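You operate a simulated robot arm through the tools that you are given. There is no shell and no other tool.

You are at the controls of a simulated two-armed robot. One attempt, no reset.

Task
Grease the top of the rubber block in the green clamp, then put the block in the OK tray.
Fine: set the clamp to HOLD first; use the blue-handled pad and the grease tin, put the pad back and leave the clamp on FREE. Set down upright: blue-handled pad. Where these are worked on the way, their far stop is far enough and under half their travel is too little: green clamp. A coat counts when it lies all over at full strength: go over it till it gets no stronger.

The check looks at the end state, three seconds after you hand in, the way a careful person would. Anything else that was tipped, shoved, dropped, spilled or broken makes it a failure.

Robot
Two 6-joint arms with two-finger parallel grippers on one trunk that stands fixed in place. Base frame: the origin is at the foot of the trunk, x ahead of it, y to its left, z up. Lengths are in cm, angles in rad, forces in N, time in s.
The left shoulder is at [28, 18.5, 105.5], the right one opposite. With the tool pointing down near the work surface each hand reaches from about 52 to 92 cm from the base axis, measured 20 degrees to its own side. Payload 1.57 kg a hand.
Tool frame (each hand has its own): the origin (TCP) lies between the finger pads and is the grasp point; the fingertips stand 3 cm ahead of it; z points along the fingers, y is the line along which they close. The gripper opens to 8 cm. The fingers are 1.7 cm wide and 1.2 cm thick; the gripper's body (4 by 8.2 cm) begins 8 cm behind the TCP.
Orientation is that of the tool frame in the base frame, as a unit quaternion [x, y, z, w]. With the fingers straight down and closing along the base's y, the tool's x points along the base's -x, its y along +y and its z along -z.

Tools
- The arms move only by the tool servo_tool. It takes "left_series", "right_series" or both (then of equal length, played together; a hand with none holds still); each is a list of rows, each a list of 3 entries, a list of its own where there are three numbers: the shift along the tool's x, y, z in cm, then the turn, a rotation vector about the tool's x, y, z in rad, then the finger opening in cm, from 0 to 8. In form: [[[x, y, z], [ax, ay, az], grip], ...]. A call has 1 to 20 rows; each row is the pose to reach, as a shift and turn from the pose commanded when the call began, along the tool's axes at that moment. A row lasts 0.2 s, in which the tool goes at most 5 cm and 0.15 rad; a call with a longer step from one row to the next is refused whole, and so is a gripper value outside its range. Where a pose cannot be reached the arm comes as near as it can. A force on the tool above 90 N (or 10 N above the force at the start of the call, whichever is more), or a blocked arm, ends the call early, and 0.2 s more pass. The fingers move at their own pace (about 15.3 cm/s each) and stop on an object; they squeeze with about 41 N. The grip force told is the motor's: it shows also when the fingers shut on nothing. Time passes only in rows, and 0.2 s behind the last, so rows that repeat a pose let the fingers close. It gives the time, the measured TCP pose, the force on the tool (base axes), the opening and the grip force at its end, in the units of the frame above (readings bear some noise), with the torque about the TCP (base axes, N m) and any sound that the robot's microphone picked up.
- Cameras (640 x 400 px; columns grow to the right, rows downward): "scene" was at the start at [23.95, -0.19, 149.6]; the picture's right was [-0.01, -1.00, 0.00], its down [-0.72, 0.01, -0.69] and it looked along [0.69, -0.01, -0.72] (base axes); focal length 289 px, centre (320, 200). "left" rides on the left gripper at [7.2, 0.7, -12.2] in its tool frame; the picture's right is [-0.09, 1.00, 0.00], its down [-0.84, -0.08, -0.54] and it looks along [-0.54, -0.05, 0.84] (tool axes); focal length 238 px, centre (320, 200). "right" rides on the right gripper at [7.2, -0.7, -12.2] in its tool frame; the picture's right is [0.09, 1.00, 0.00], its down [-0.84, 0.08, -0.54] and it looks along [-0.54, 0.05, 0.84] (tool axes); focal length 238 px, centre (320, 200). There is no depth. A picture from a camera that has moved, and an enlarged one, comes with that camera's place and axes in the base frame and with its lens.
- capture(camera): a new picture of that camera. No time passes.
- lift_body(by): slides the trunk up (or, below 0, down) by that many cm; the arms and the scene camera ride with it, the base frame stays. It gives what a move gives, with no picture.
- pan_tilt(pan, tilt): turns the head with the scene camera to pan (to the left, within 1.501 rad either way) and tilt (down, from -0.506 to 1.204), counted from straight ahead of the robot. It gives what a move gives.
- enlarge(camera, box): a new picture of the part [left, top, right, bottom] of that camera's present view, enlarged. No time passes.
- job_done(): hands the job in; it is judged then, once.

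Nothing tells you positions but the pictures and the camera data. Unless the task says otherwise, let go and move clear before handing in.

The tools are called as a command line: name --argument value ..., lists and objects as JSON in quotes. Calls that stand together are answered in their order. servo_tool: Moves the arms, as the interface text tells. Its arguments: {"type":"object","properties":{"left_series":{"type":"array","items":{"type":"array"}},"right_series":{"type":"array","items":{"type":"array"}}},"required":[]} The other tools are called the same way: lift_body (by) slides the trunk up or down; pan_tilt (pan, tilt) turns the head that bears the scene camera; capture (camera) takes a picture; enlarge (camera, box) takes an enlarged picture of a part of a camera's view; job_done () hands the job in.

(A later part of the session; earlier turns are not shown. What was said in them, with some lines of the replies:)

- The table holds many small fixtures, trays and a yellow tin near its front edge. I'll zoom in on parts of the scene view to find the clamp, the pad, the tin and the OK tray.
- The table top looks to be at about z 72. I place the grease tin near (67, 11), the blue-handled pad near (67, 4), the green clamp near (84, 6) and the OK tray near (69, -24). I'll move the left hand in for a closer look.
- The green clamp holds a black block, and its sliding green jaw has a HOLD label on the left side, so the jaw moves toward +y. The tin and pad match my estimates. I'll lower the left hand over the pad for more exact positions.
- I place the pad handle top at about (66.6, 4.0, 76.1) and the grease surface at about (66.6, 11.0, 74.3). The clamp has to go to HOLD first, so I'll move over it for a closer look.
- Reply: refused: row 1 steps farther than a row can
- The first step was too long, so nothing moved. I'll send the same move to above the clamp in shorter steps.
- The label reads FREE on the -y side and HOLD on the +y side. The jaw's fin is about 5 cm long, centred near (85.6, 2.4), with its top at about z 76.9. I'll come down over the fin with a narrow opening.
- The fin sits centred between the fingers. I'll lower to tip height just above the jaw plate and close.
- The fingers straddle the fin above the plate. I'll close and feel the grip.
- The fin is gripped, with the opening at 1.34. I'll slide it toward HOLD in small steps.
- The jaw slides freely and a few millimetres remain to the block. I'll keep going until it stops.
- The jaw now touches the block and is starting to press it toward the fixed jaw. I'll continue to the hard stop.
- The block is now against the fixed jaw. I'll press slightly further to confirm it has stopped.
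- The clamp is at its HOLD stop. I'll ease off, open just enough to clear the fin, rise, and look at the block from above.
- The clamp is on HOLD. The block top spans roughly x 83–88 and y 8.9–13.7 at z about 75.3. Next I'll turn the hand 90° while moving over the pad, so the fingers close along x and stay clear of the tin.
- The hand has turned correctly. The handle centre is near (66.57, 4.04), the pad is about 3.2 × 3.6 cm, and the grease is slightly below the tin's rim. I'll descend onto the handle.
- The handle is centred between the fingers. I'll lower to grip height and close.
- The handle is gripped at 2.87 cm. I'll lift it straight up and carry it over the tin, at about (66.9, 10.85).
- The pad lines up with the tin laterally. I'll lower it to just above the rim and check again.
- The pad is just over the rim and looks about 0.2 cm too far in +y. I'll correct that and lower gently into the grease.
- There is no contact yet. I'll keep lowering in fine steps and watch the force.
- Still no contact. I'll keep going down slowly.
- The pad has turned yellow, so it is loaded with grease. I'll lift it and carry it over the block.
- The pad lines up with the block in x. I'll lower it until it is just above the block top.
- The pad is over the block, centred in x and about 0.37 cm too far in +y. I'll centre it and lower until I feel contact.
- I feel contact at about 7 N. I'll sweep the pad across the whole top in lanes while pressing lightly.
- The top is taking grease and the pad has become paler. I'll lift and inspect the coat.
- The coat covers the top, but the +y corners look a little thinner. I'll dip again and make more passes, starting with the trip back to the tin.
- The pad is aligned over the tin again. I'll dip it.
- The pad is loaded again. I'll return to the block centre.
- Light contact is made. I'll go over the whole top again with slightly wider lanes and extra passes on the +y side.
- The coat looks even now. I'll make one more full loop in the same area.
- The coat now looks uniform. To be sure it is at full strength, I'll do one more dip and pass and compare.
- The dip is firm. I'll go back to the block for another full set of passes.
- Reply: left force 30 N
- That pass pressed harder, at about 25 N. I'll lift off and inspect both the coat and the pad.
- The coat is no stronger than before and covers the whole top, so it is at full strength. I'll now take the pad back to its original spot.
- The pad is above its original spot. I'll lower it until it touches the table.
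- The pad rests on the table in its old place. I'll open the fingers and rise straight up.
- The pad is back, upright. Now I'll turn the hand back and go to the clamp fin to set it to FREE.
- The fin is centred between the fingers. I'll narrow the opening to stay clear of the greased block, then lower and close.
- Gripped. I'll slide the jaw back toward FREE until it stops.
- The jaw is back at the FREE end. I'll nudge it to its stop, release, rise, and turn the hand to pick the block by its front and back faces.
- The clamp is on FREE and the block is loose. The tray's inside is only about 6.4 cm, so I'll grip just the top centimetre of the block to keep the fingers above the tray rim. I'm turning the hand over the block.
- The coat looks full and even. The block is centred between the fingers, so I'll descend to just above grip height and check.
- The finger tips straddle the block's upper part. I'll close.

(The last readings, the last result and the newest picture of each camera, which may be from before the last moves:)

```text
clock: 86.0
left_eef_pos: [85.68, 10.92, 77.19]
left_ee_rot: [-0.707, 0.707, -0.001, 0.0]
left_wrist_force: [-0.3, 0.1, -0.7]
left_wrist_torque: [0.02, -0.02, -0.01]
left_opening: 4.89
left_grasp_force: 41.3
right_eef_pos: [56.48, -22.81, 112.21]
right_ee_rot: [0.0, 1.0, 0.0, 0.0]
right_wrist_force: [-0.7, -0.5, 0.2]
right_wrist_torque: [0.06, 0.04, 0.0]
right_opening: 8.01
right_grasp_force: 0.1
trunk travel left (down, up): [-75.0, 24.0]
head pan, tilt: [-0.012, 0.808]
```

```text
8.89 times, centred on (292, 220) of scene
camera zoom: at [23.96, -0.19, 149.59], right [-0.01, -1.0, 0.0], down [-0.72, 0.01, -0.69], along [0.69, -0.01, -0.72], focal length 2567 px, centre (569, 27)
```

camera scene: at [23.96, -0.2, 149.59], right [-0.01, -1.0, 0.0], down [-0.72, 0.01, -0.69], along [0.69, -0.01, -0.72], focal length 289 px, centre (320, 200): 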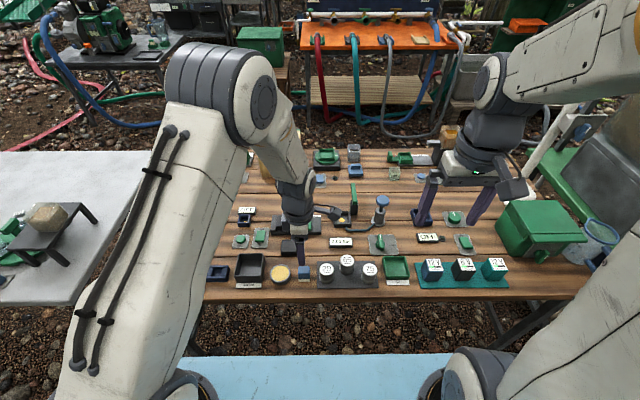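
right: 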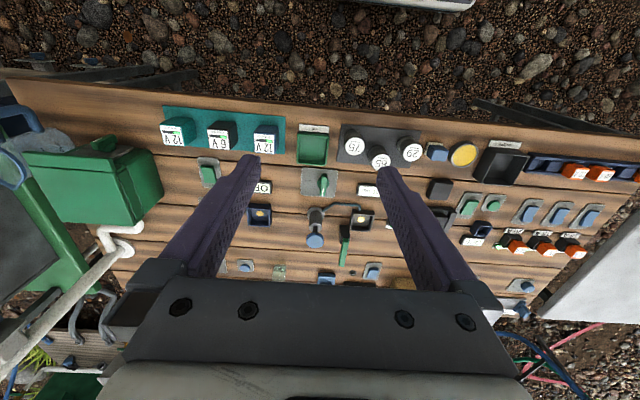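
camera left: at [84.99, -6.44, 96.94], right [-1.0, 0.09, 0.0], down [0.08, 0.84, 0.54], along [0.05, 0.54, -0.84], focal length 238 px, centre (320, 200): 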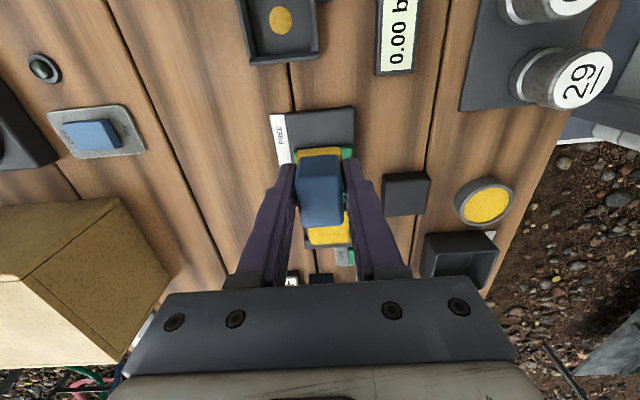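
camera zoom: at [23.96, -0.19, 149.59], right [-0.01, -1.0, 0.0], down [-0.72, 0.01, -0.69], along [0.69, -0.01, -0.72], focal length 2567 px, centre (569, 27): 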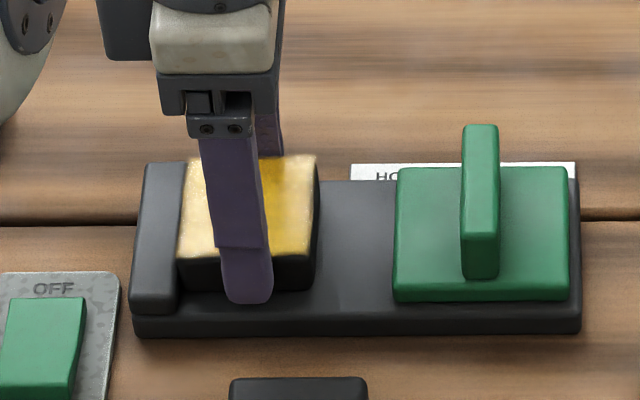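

The block is gripped at 4.89 cm. I'll lift it slowly and move the right arm further right, out of the path to the OK tray.

servo_tool --left_series '[[[0, 0, -0.5], [0, 0, 0], 4], [[0, 0, -1.5], [0, 0, 0], 4], [[0, 0, -3], [0, 0, 0], 4], [[0, 0, -5], [0, 0, 0], 4], [[0, 0, -7], [0, 0, 0], 4], [[0, 0, -9], [0, 0, 0], 4], [[0, 0, -9], [0, 0, 0], 4], [[0, 0, -9], [0, 0, 0], 4]]' --right_series '[[[0.5, -3, -1], [0, 0, 0], 8], [[1, -6, -2], [0, 0, 0], 8], [[1.5, -9, -3], [0, 0, 0], 8], [[2, -12, -4], [0, 0, 0], 8], [[3, -15, -5], [0, 0, 0], 8], [[4, -18, -6], [0, 0, 0], 8], [[4.5, -21, -6], [0, 0, 0], 8], [[4.5, -22.3, -6], [0, 0, 0], 8]]'

capture --camera "scene"

capture --camera "left"

enlarge --camera "scene" --box '[252, 167, 332, 247]'

```text
clock: 87.8
left_eef_pos: [85.75, 10.89, 86.1]
left_ee_rot: [-0.707, 0.707, 0.0, -0.001]
left_wrist_force: [0.2, 0.3, -1.3]
left_wrist_torque: [-0.01, 0.02, -0.03]
left_opening: 4.87
left_grasp_force: 41.4
right_eef_pos: [51.96, -45.12, 118.24]
right_ee_rot: [-0.001, 1.0, 0.0, 0.0]
right_wrist_force: [0.1, 0.2, 0.1]
right_wrist_torque: [0.0, 0.02, 0.01]
right_opening: 8.0
right_grasp_force: 0.1
trunk travel left (down, up): [-75.0, 24.0]
head pan, tilt: [-0.012, 0.808]
```

```text
taken
camera scene: at [23.96, -0.2, 149.59], right [-0.01, -1.0, 0.0], down [-0.72, 0.01, -0.69], along [0.69, -0.01, -0.72], focal length 289 px, centre (320, 200)
```

scene: 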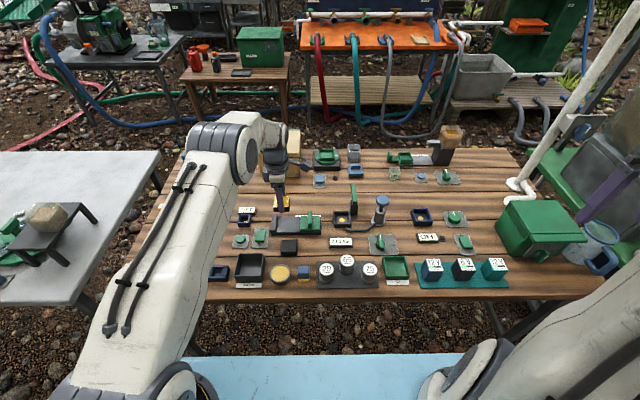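

```text
taken
camera left: at [85.09, 3.7, 98.39], right [-1.0, 0.09, 0.0], down [0.08, 0.84, 0.54], along [0.05, 0.54, -0.84], focal length 238 px, centre (320, 200)
```

left: 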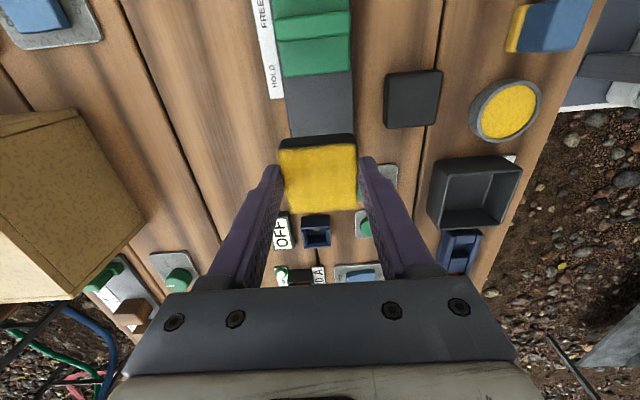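

```text
5.00 times, centred on (292, 207) of scene
camera zoom: at [23.96, -0.2, 149.59], right [-0.01, -1.0, 0.0], down [-0.72, 0.01, -0.69], along [0.69, -0.01, -0.72], focal length 1444 px, centre (460, 165)
```

zoom: 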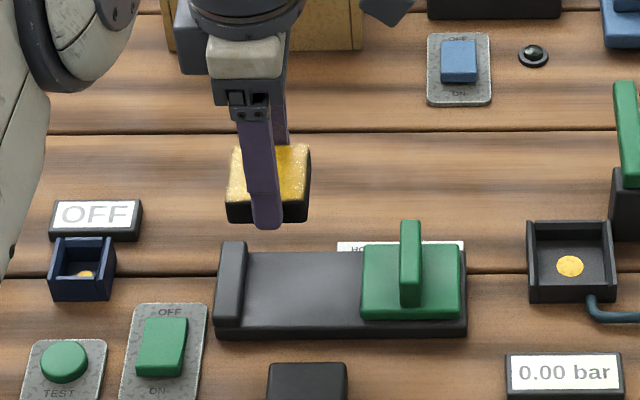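

The block came up level. Next I'll carry it to above the OK tray, centred near (69, -23.5).

servo_tool --left_series '[[[3, 1.5, -1], [0, 0, 0], 4], [[6.5, 3.2, -2], [0, 0, 0], 4], [[10, 4.9, -2], [0, 0, 0], 4], [[13.5, 6.6, -2], [0, 0, 0], 4], [[17, 8.3, -2], [0, 0, 0], 4], [[20.5, 10, -2], [0, 0, 0], 4], [[24, 11.7, -2], [0, 0, 0], 4], [[27.5, 13.4, -2], [0, 0, 0], 4], [[31, 15.1, -2], [0, 0, 0], 4], [[33.5, 16.4, -2], [0, 0, 0], 4], [[34.4, 16.75, -2], [0, 0, 0], 4], [[34.4, 16.75, -2], [0, 0, 0], 4]]'

capture --camera "scene"

capture --camera "left"

enlarge --camera "scene" --box '[352, 222, 442, 292]'

```text
clock: 90.4
left_eef_pos: [68.94, -23.34, 88.32]
left_ee_rot: [-0.707, 0.707, 0.0, 0.0]
left_wrist_force: [-0.4, -0.3, -1.1]
left_wrist_torque: [0.03, -0.02, -0.04]
left_opening: 4.9
left_grasp_force: 41.2
right_eef_pos: [52.01, -45.03, 118.29]
right_ee_rot: [0.0, 1.0, 0.0, 0.0]
right_wrist_force: [-0.3, -0.1, 0.3]
right_wrist_torque: [-0.01, 0.01, -0.03]
right_opening: 8.0
right_grasp_force: 0.1
trunk travel left (down, up): [-75.0, 24.0]
head pan, tilt: [-0.012, 0.808]
```

```text
taken
camera scene: at [23.96, -0.21, 149.59], right [-0.01, -1.0, 0.0], down [-0.72, 0.01, -0.69], along [0.69, -0.01, -0.72], focal length 289 px, centre (320, 200)
```

scene: 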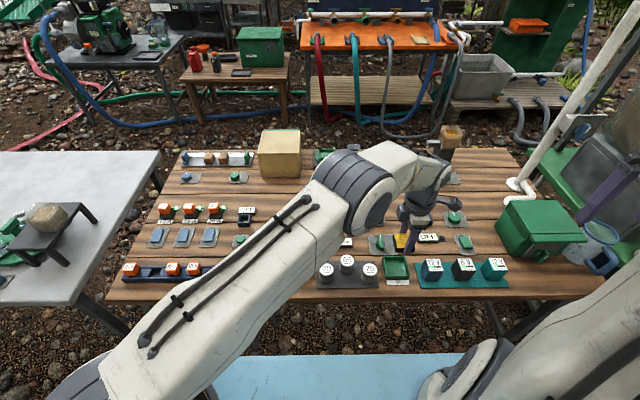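

```text
taken
camera left: at [68.4, -30.54, 100.43], right [-1.0, 0.09, 0.0], down [0.08, 0.84, 0.54], along [0.05, 0.54, -0.84], focal length 238 px, centre (320, 200)
```

left: 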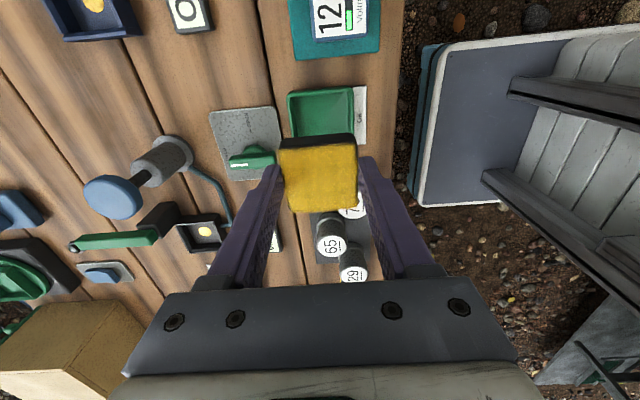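

```text
5.71 times, centred on (397, 257) of scene
camera zoom: at [23.96, -0.21, 149.59], right [-0.01, -1.0, 0.0], down [-0.72, 0.01, -0.69], along [0.69, -0.01, -0.72], focal length 1650 px, centre (-120, -126)
```

zoom: 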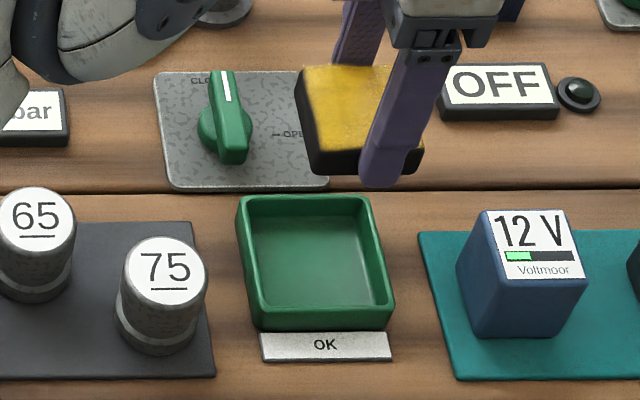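

enlarge --camera "left" --box '[250, 70, 390, 160]'

```text
4.44 times, centred on (320, 115) of left
camera zoom: at [68.4, -30.54, 100.43], right [-1.0, 0.09, 0.0], down [0.08, 0.84, 0.54], along [0.05, 0.54, -0.84], focal length 1059 px, centre (320, 578)
```

zoom: 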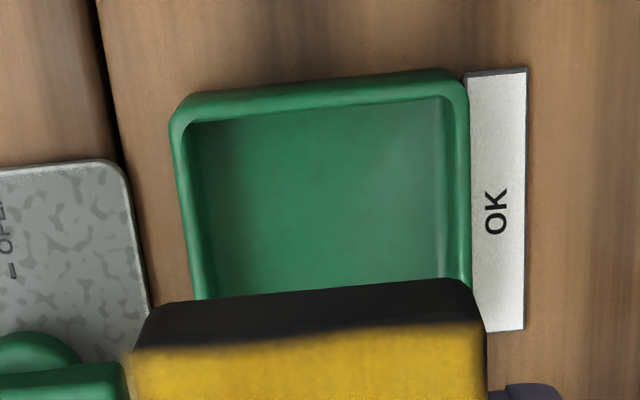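

The tray centre looks to be at about (68.75, -23.25), so I'll correct by 0.2 cm and lower the block to just above it.

servo_tool --left_series '[[[-0.2, 0.2, 2], [0, 0, 0], 4], [[-0.2, 0.2, 5], [0, 0, 0], 4], [[-0.2, 0.2, 8], [0, 0, 0], 4], [[-0.2, 0.2, 9.3], [0, 0, 0], 4], [[-0.2, 0.2, 9.3], [0, 0, 0], 4]]'

enlarge --camera "left" --box '[220, 70, 420, 230]'

enlarge --camera "scene" --box '[367, 237, 427, 287]'

```text
clock: 91.6
left_eef_pos: [68.77, -23.13, 78.78]
left_ee_rot: [-0.707, 0.707, 0.001, 0.0]
left_wrist_force: [-0.3, -0.7, -0.7]
left_wrist_torque: [0.01, -0.03, -0.02]
left_opening: 4.86
left_grasp_force: 40.7
right_eef_pos: [51.9, -44.97, 118.35]
right_ee_rot: [-0.001, 1.0, 0.0, 0.0]
right_wrist_force: [-0.6, -0.7, 0.3]
right_wrist_torque: [0.01, -0.05, 0.0]
right_opening: 8.01
right_grasp_force: 0.0
trunk travel left (down, up): [-75.0, 24.0]
head pan, tilt: [-0.012, 0.808]
```

```text
2.50 times, centred on (320, 150) of left
camera zoom: at [68.16, -30.36, 90.99], right [-1.0, 0.09, 0.0], down [0.08, 0.84, 0.54], along [0.05, 0.54, -0.84], focal length 596 px, centre (320, 325)
```

zoom: 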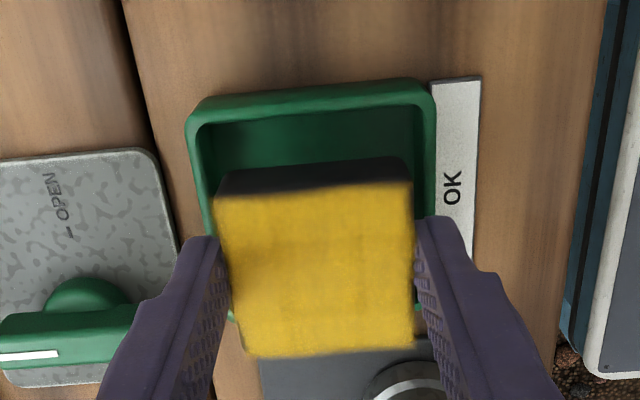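

```text
8.00 times, centred on (397, 262) of scene
camera zoom: at [23.96, -0.21, 149.59], right [-0.01, -1.0, 0.0], down [-0.72, 0.01, -0.69], along [0.69, -0.01, -0.72], focal length 2310 px, centre (-296, -296)
```

zoom: 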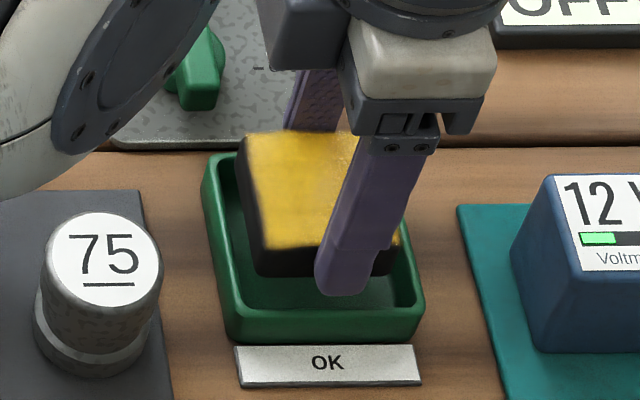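

The block is aligned over the tray. I'll lower it gently and watch the force.

servo_tool --left_series '[[[0, 0, 0.5], [0, 0, 0], 4], [[0, 0, 0.9], [0, 0, 0], 4], [[0, 0, 1.2], [0, 0, 0], 4], [[0, 0, 1.4], [0, 0, 0], 4], [[0, 0, 1.4], [0, 0, 0], 4]]'

enlarge --camera "left" --box '[220, 70, 420, 230]'

enlarge --camera "scene" --box '[367, 237, 427, 287]'

```text
clock: 92.8
left_eef_pos: [68.56, -23.1, 77.53]
left_ee_rot: [0.707, -0.707, 0.0, 0.001]
left_wrist_force: [0.2, 0.5, -0.5]
left_wrist_torque: [-0.02, -0.02, -0.01]
left_opening: 4.91
left_grasp_force: 40.7
right_eef_pos: [51.93, -45.08, 118.31]
right_ee_rot: [0.0, 1.0, 0.0, 0.0]
right_wrist_force: [-0.3, -0.1, -0.1]
right_wrist_torque: [-0.02, 0.0, -0.02]
right_opening: 8.0
right_grasp_force: 0.1
trunk travel left (down, up): [-75.0, 24.0]
head pan, tilt: [-0.012, 0.808]
```

```text
2.50 times, centred on (320, 150) of left
camera zoom: at [68.14, -30.32, 89.7], right [-1.0, 0.09, 0.0], down [0.08, 0.84, 0.54], along [0.05, 0.54, -0.84], focal length 596 px, centre (320, 325)
```

zoom: 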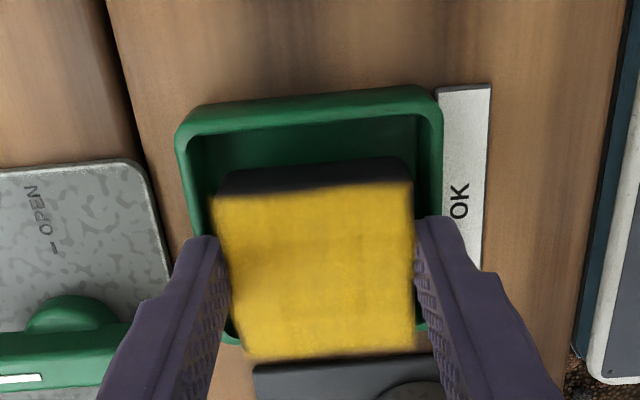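

```text
8.00 times, centred on (397, 262) of scene
camera zoom: at [23.96, -0.2, 149.59], right [-0.01, -1.0, 0.0], down [-0.72, 0.01, -0.69], along [0.69, -0.01, -0.72], focal length 2310 px, centre (-296, -296)
```

zoom: 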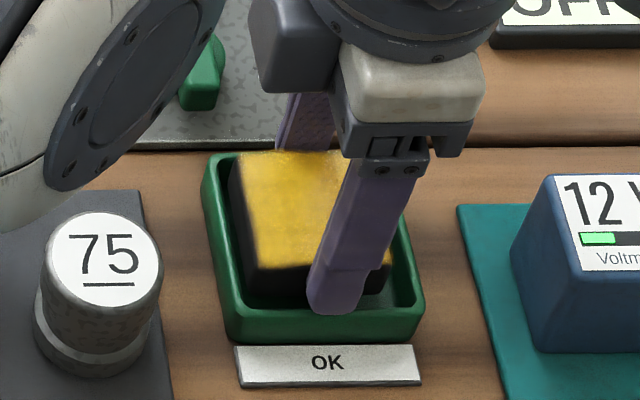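

servo_tool --left_series '[[[0, 0, 0.15], [0, 0, 0], 4], [[0, 0, 0.3], [0, 0, 0], 4], [[0, 0, 0.45], [0, 0, 0], 4], [[0, 0, 0.6], [0, 0, 0], 4], [[0, 0, 0.6], [0, 0, 0], 4]]'

enlarge --camera "left" --box '[220, 70, 420, 230]'

enlarge --camera "scene" --box '[367, 237, 427, 287]'

```text
clock: 94.0
left_eef_pos: [68.72, -23.19, 77.14]
left_ee_rot: [-0.707, 0.707, -0.002, 0.0]
left_wrist_force: [-5.4, 12.1, 34.3]
left_wrist_torque: [0.32, 1.33, -0.37]
left_opening: 4.89
left_grasp_force: 40.8
right_eef_pos: [51.86, -44.91, 118.5]
right_ee_rot: [0.0, 1.0, 0.0, 0.001]
right_wrist_force: [-0.1, 0.8, -0.5]
right_wrist_torque: [-0.03, 0.01, -0.01]
right_opening: 8.01
right_grasp_force: 0.0
trunk travel left (down, up): [-75.0, 24.0]
head pan, tilt: [-0.012, 0.808]
```

```text
2.50 times, centred on (320, 150) of left
camera zoom: at [68.08, -30.33, 89.46], right [-1.0, 0.09, 0.0], down [0.08, 0.84, 0.54], along [0.05, 0.54, -0.84], focal length 596 px, centre (320, 325)
```

zoom: 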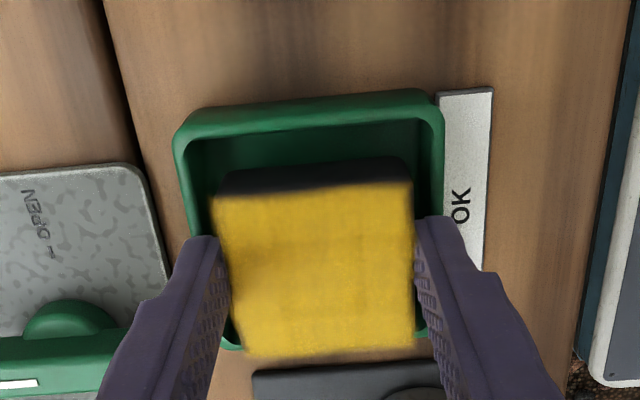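

```text
8.00 times, centred on (397, 262) of scene
camera zoom: at [23.8, -0.09, 149.67], right [-0.01, -1.0, 0.0], down [-0.72, 0.01, -0.69], along [0.69, -0.01, -0.72], focal length 2310 px, centre (-296, -296)
```

zoom: 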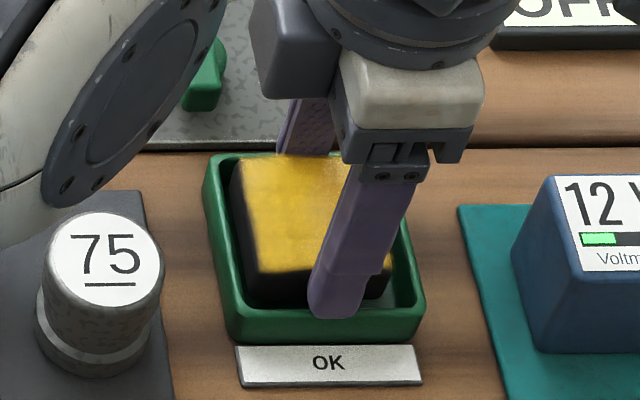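

At about z 77.1 a fingertip touched the tray's near rim, with the block inside the walls about 1 cm above the floor. The fingers can't go lower, so I'll raise 0.25 cm, centre the block, and check before releasing it.

servo_tool --left_series '[[[0, 0, -0.25], [0, 0, 0], 4], [[0.15, 0, -0.3], [0, 0, 0], 4], [[0.15, 0, -0.3], [0, 0, 0], 4]]'

enlarge --camera "scene" --box '[377, 247, 417, 282]'

enlarge --camera "left" --box '[250, 90, 390, 190]'

capture --camera "right"

```text
clock: 94.8
left_eef_pos: [68.83, -23.32, 77.25]
left_ee_rot: [0.708, -0.707, 0.0, -0.001]
left_wrist_force: [2.0, 13.8, 19.3]
left_wrist_torque: [0.34, 0.22, -0.15]
left_opening: 4.92
left_grasp_force: 40.6
right_eef_pos: [51.92, -44.98, 118.21]
right_ee_rot: [0.0, 1.0, 0.0, 0.0]
right_wrist_force: [0.1, 1.0, -1.0]
right_wrist_torque: [0.0, 0.01, -0.02]
right_opening: 7.99
right_grasp_force: 0.1
trunk travel left (down, up): [-75.0, 24.0]
head pan, tilt: [-0.012, 0.808]
```

```text
11.43 times, centred on (397, 264) of scene
camera zoom: at [23.89, -0.1, 149.6], right [-0.01, -1.0, 0.0], down [-0.72, 0.01, -0.69], along [0.69, -0.01, -0.72], focal length 3300 px, centre (-560, -537)
```

zoom: 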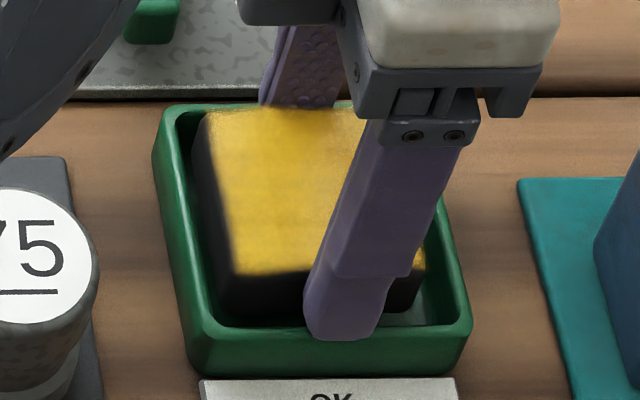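

```text
4.00 times, centred on (320, 140) of left
camera zoom: at [68.12, -30.39, 89.44], right [-1.0, 0.09, 0.0], down [0.08, 0.84, 0.54], along [0.05, 0.54, -0.84], focal length 953 px, centre (320, 440)
```

zoom: 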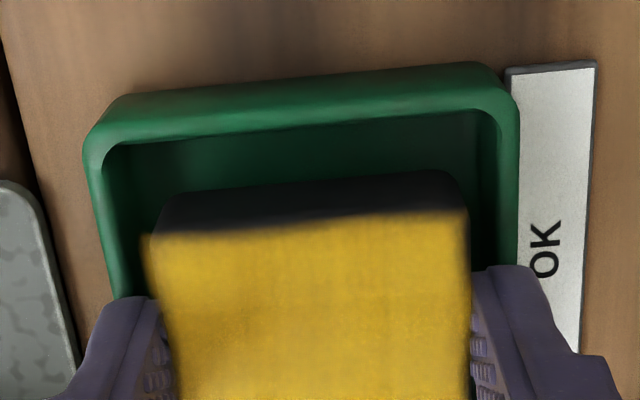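

```text
taken
camera right: at [44.71, -45.58, 130.59], right [-0.09, 1.0, 0.0], down [0.84, 0.08, 0.54], along [0.54, 0.05, -0.84], focal length 238 px, centre (320, 200)
```

right: 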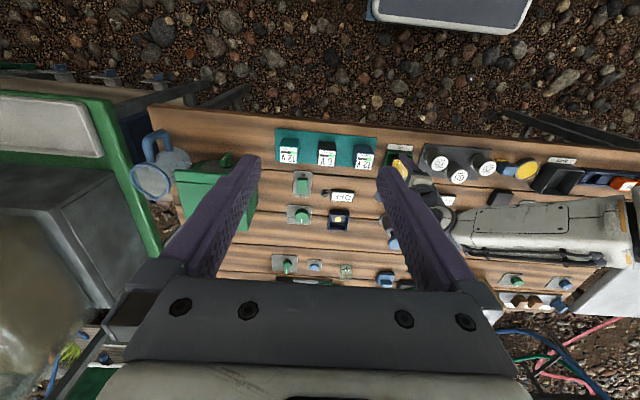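

The force pattern, with friction opposing my sideways shift and contact under the block, indicates the block is resting on the tray floor. I'll ease up slightly, release, and rise straight up.

servo_tool --left_series '[[[0, 0, -0.12], [0, 0, 0], 4], [[0, 0, -0.12], [0, 0, 0], 4]]'

enlarge --camera "scene" --box '[377, 247, 417, 282]'

```text
clock: 95.4
left_eef_pos: [68.61, -23.36, 77.21]
left_ee_rot: [-0.707, 0.707, 0.0, 0.0]
left_wrist_force: [2.1, 7.9, 6.5]
left_wrist_torque: [0.26, -0.34, 0.26]
left_opening: 4.87
left_grasp_force: 41.3
right_eef_pos: [51.88, -45.06, 118.33]
right_ee_rot: [-0.001, 1.0, 0.0, 0.0]
right_wrist_force: [0.2, -0.7, -0.2]
right_wrist_torque: [0.01, -0.01, -0.06]
right_opening: 8.0
right_grasp_force: 0.0
trunk travel left (down, up): [-75.0, 24.0]
head pan, tilt: [-0.012, 0.808]
```

```text
11.43 times, centred on (397, 264) of scene
camera zoom: at [23.93, -0.16, 149.58], right [-0.01, -1.0, 0.0], down [-0.72, 0.01, -0.69], along [0.69, -0.01, -0.72], focal length 3300 px, centre (-560, -537)
```

zoom: 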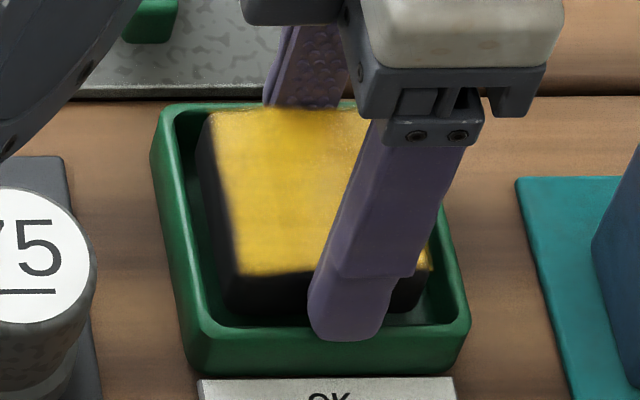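

Only light contact remains. I'll open evenly and rise.

servo_tool --left_series '[[[0, 0, -0.05], [0, 0, 0], 5.4], [[0, 0, -0.05], [0, 0, 0], 6.2], [[0, 0, -0.1], [0, 0, 0], 6.5], [[0, 0, -1], [0, 0, 0], 6.5], [[0, 0, -4], [0, 0, 0], 6.5], [[0, 0, -8], [0, 0, 0], 6.5], [[0, 0, -12], [0, 0, 0], 6.5], [[0, 0, -12], [0, 0, 0], 6.5]]'

enlarge --camera "scene" --box '[367, 237, 427, 287]'

enlarge --camera "left" --box '[240, 70, 400, 190]'

```text
clock: 97.2
left_eef_pos: [68.59, -23.27, 89.09]
left_ee_rot: [0.707, -0.707, 0.0, 0.001]
left_wrist_force: [-0.3, 0.0, 0.3]
left_wrist_torque: [-0.03, 0.01, -0.01]
left_opening: 6.5
left_grasp_force: 0.0
right_eef_pos: [51.92, -45.01, 118.27]
right_ee_rot: [0.0, 1.0, 0.0, -0.001]
right_wrist_force: [0.0, 0.8, -0.9]
right_wrist_torque: [-0.01, 0.02, -0.02]
right_opening: 8.0
right_grasp_force: 0.0
trunk travel left (down, up): [-75.0, 24.0]
head pan, tilt: [-0.012, 0.808]
```

```text
8.00 times, centred on (397, 262) of scene
camera zoom: at [23.94, -0.18, 149.6], right [-0.01, -1.0, 0.0], down [-0.72, 0.01, -0.69], along [0.69, -0.01, -0.72], focal length 2310 px, centre (-296, -296)
```

zoom: 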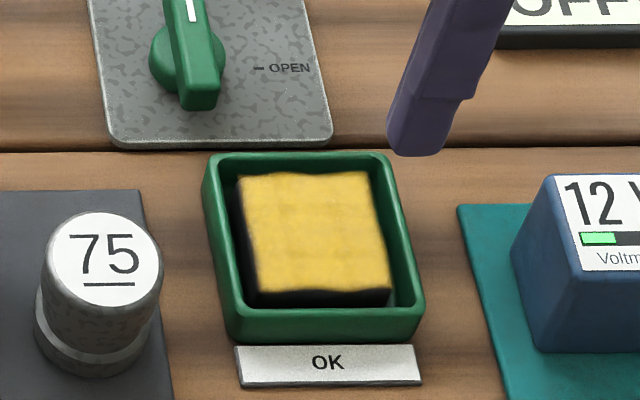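

```text
3.33 times, centred on (320, 130) of left
camera zoom: at [68.02, -30.47, 101.46], right [-1.0, 0.09, 0.0], down [0.08, 0.84, 0.54], along [0.05, 0.54, -0.84], focal length 794 px, centre (320, 433)
```

zoom: 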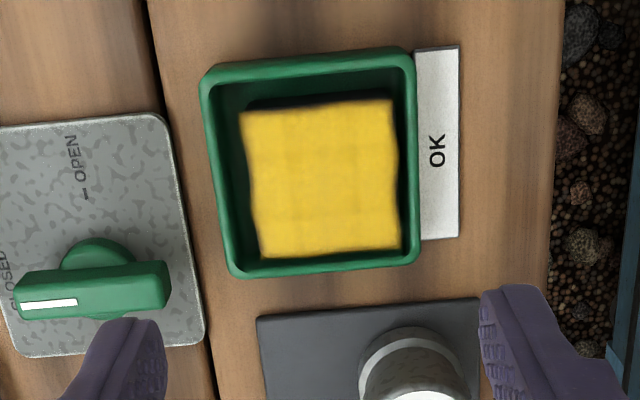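

The block lies flat in the OK tray with an even coat. I'll retreat the left arm and check the whole table.

servo_tool --left_series '[[[0, 0, -4], [0, 0, 0], 6.5], [[0, 0, -8], [0, 0, 0], 6.5], [[-4, 1, -10], [0, 0, 0], 6.5], [[-8.5, 2, -11], [0, 0, 0], 6.5], [[-13, 3, -12], [0, 0, 0], 6.5], [[-17.5, 4, -13], [0, 0, 0], 6.5], [[-22, 5, -14], [0, 0, 0], 6.5], [[-26.5, 6, -15], [0, 0, 0], 6.5], [[-31, 7, -16], [0, 0, 0], 6.5], [[-35.5, 8, -17], [0, 0, 0], 6.5], [[-40, 9, -18], [0, 0, 0], 6.5], [[-44.5, 10, -19], [0, 0, 0], 6.5], [[-49, 11, -20], [0, 0, 0], 6.5], [[-52, 12, -21], [0, 0, 0], 6.5], [[-52, 12, -21], [0, 0, 0], 6.5]]'

capture --camera "scene"

enlarge --camera "scene" --box '[220, 200, 380, 300]'

enlarge --camera "scene" --box '[360, 200, 520, 300]'

enlarge --camera "scene" --box '[300, 130, 460, 230]'

```text
clock: 100.4
left_eef_pos: [56.74, 28.92, 110.21]
left_ee_rot: [-0.706, 0.708, 0.0, 0.0]
left_wrist_force: [-0.6, 0.6, 0.1]
left_wrist_torque: [0.02, -0.05, 0.02]
left_opening: 6.49
left_grasp_force: 0.1
right_eef_pos: [51.88, -45.08, 118.31]
right_ee_rot: [0.0, 1.0, 0.0, 0.0]
right_wrist_force: [-0.1, -0.2, 0.0]
right_wrist_torque: [-0.01, 0.02, -0.02]
right_opening: 8.0
right_grasp_force: 0.0
trunk travel left (down, up): [-75.0, 24.0]
head pan, tilt: [-0.012, 0.808]
```

```text
taken
camera scene: at [23.94, -0.17, 149.6], right [-0.01, -1.0, 0.0], down [-0.72, 0.01, -0.69], along [0.69, -0.01, -0.72], focal length 289 px, centre (320, 200)
```

scene: 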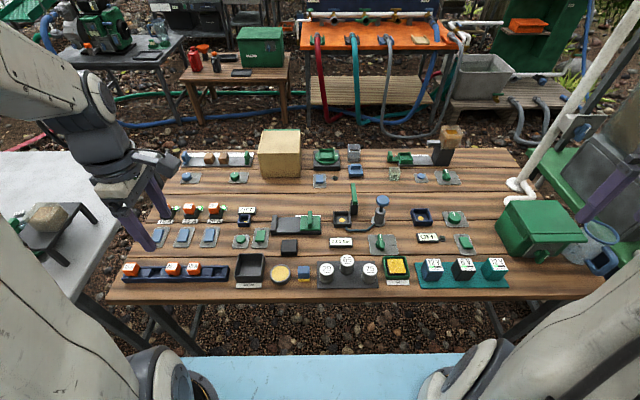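

```text
4.00 times, centred on (300, 250) of scene
camera zoom: at [23.94, -0.17, 149.6], right [-0.01, -1.0, 0.0], down [-0.72, 0.01, -0.69], along [0.69, -0.01, -0.72], focal length 1155 px, centre (400, 0)
```

zoom: 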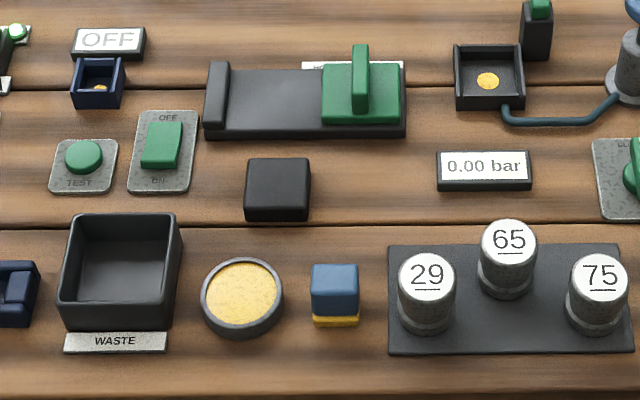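

```text
4.00 times, centred on (440, 250) of scene
camera zoom: at [23.94, -0.17, 149.6], right [-0.01, -1.0, 0.0], down [-0.72, 0.01, -0.69], along [0.69, -0.01, -0.72], focal length 1155 px, centre (-160, 0)
```

zoom: 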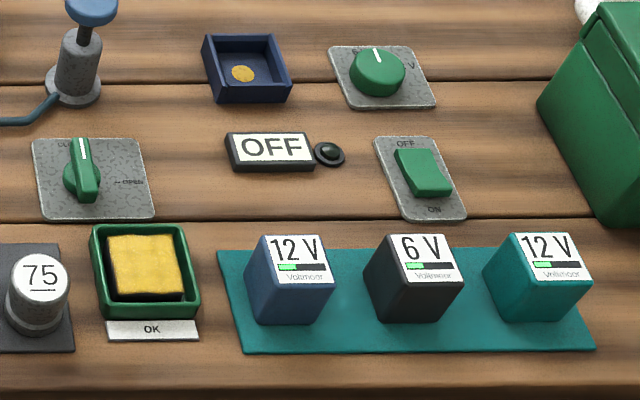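

```text
4.00 times, centred on (380, 180) of scene
camera zoom: at [23.94, -0.17, 149.6], right [-0.01, -1.0, 0.0], down [-0.72, 0.01, -0.69], along [0.69, -0.01, -0.72], focal length 1155 px, centre (80, 280)
```

zoom: 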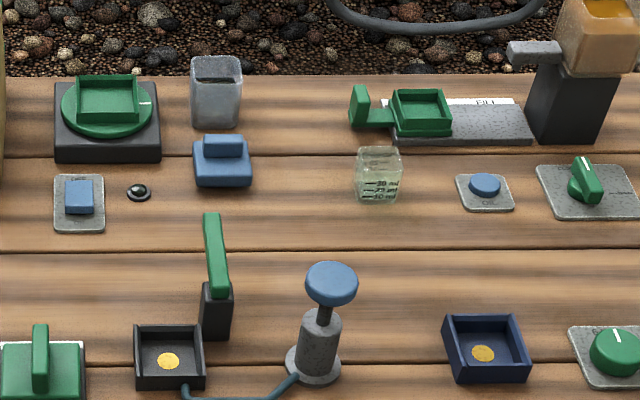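

All is as wanted. The block is greased and in the OK tray, the pad stands upright in its place, and the clamp is on FREE. The tin and everything else are undisturbed, and both hands are empty and clear, so I'm handing in.

job_done

```text
The job is handed in.
```

The rubber block is in the OK tray with its top greased all over, and I've handed the job in. I don't have the result of the check.

- **Clamp:** I set it to HOLD before greasing and slid it back to the FREE stop afterwards.
- **Grease:** I dipped the blue-handled pad three times. The last round of passes made the coat no stronger, so I took it as full strength.
- **Pad:** It stands upright in its original spot by the tin, with its underside still yellow from the grease.
- **Block:** It went down flat in the tray. While lowering it, a fingertip appeared to press on the tray's near rim with about 34 N. The tray had not moved in the pictures afterwards.
- **Everything else:** In the final pictures of the middle and right of the table nothing else looked moved. I did not zoom in on the left end after the work.

Both hands are empty and clear of the table.
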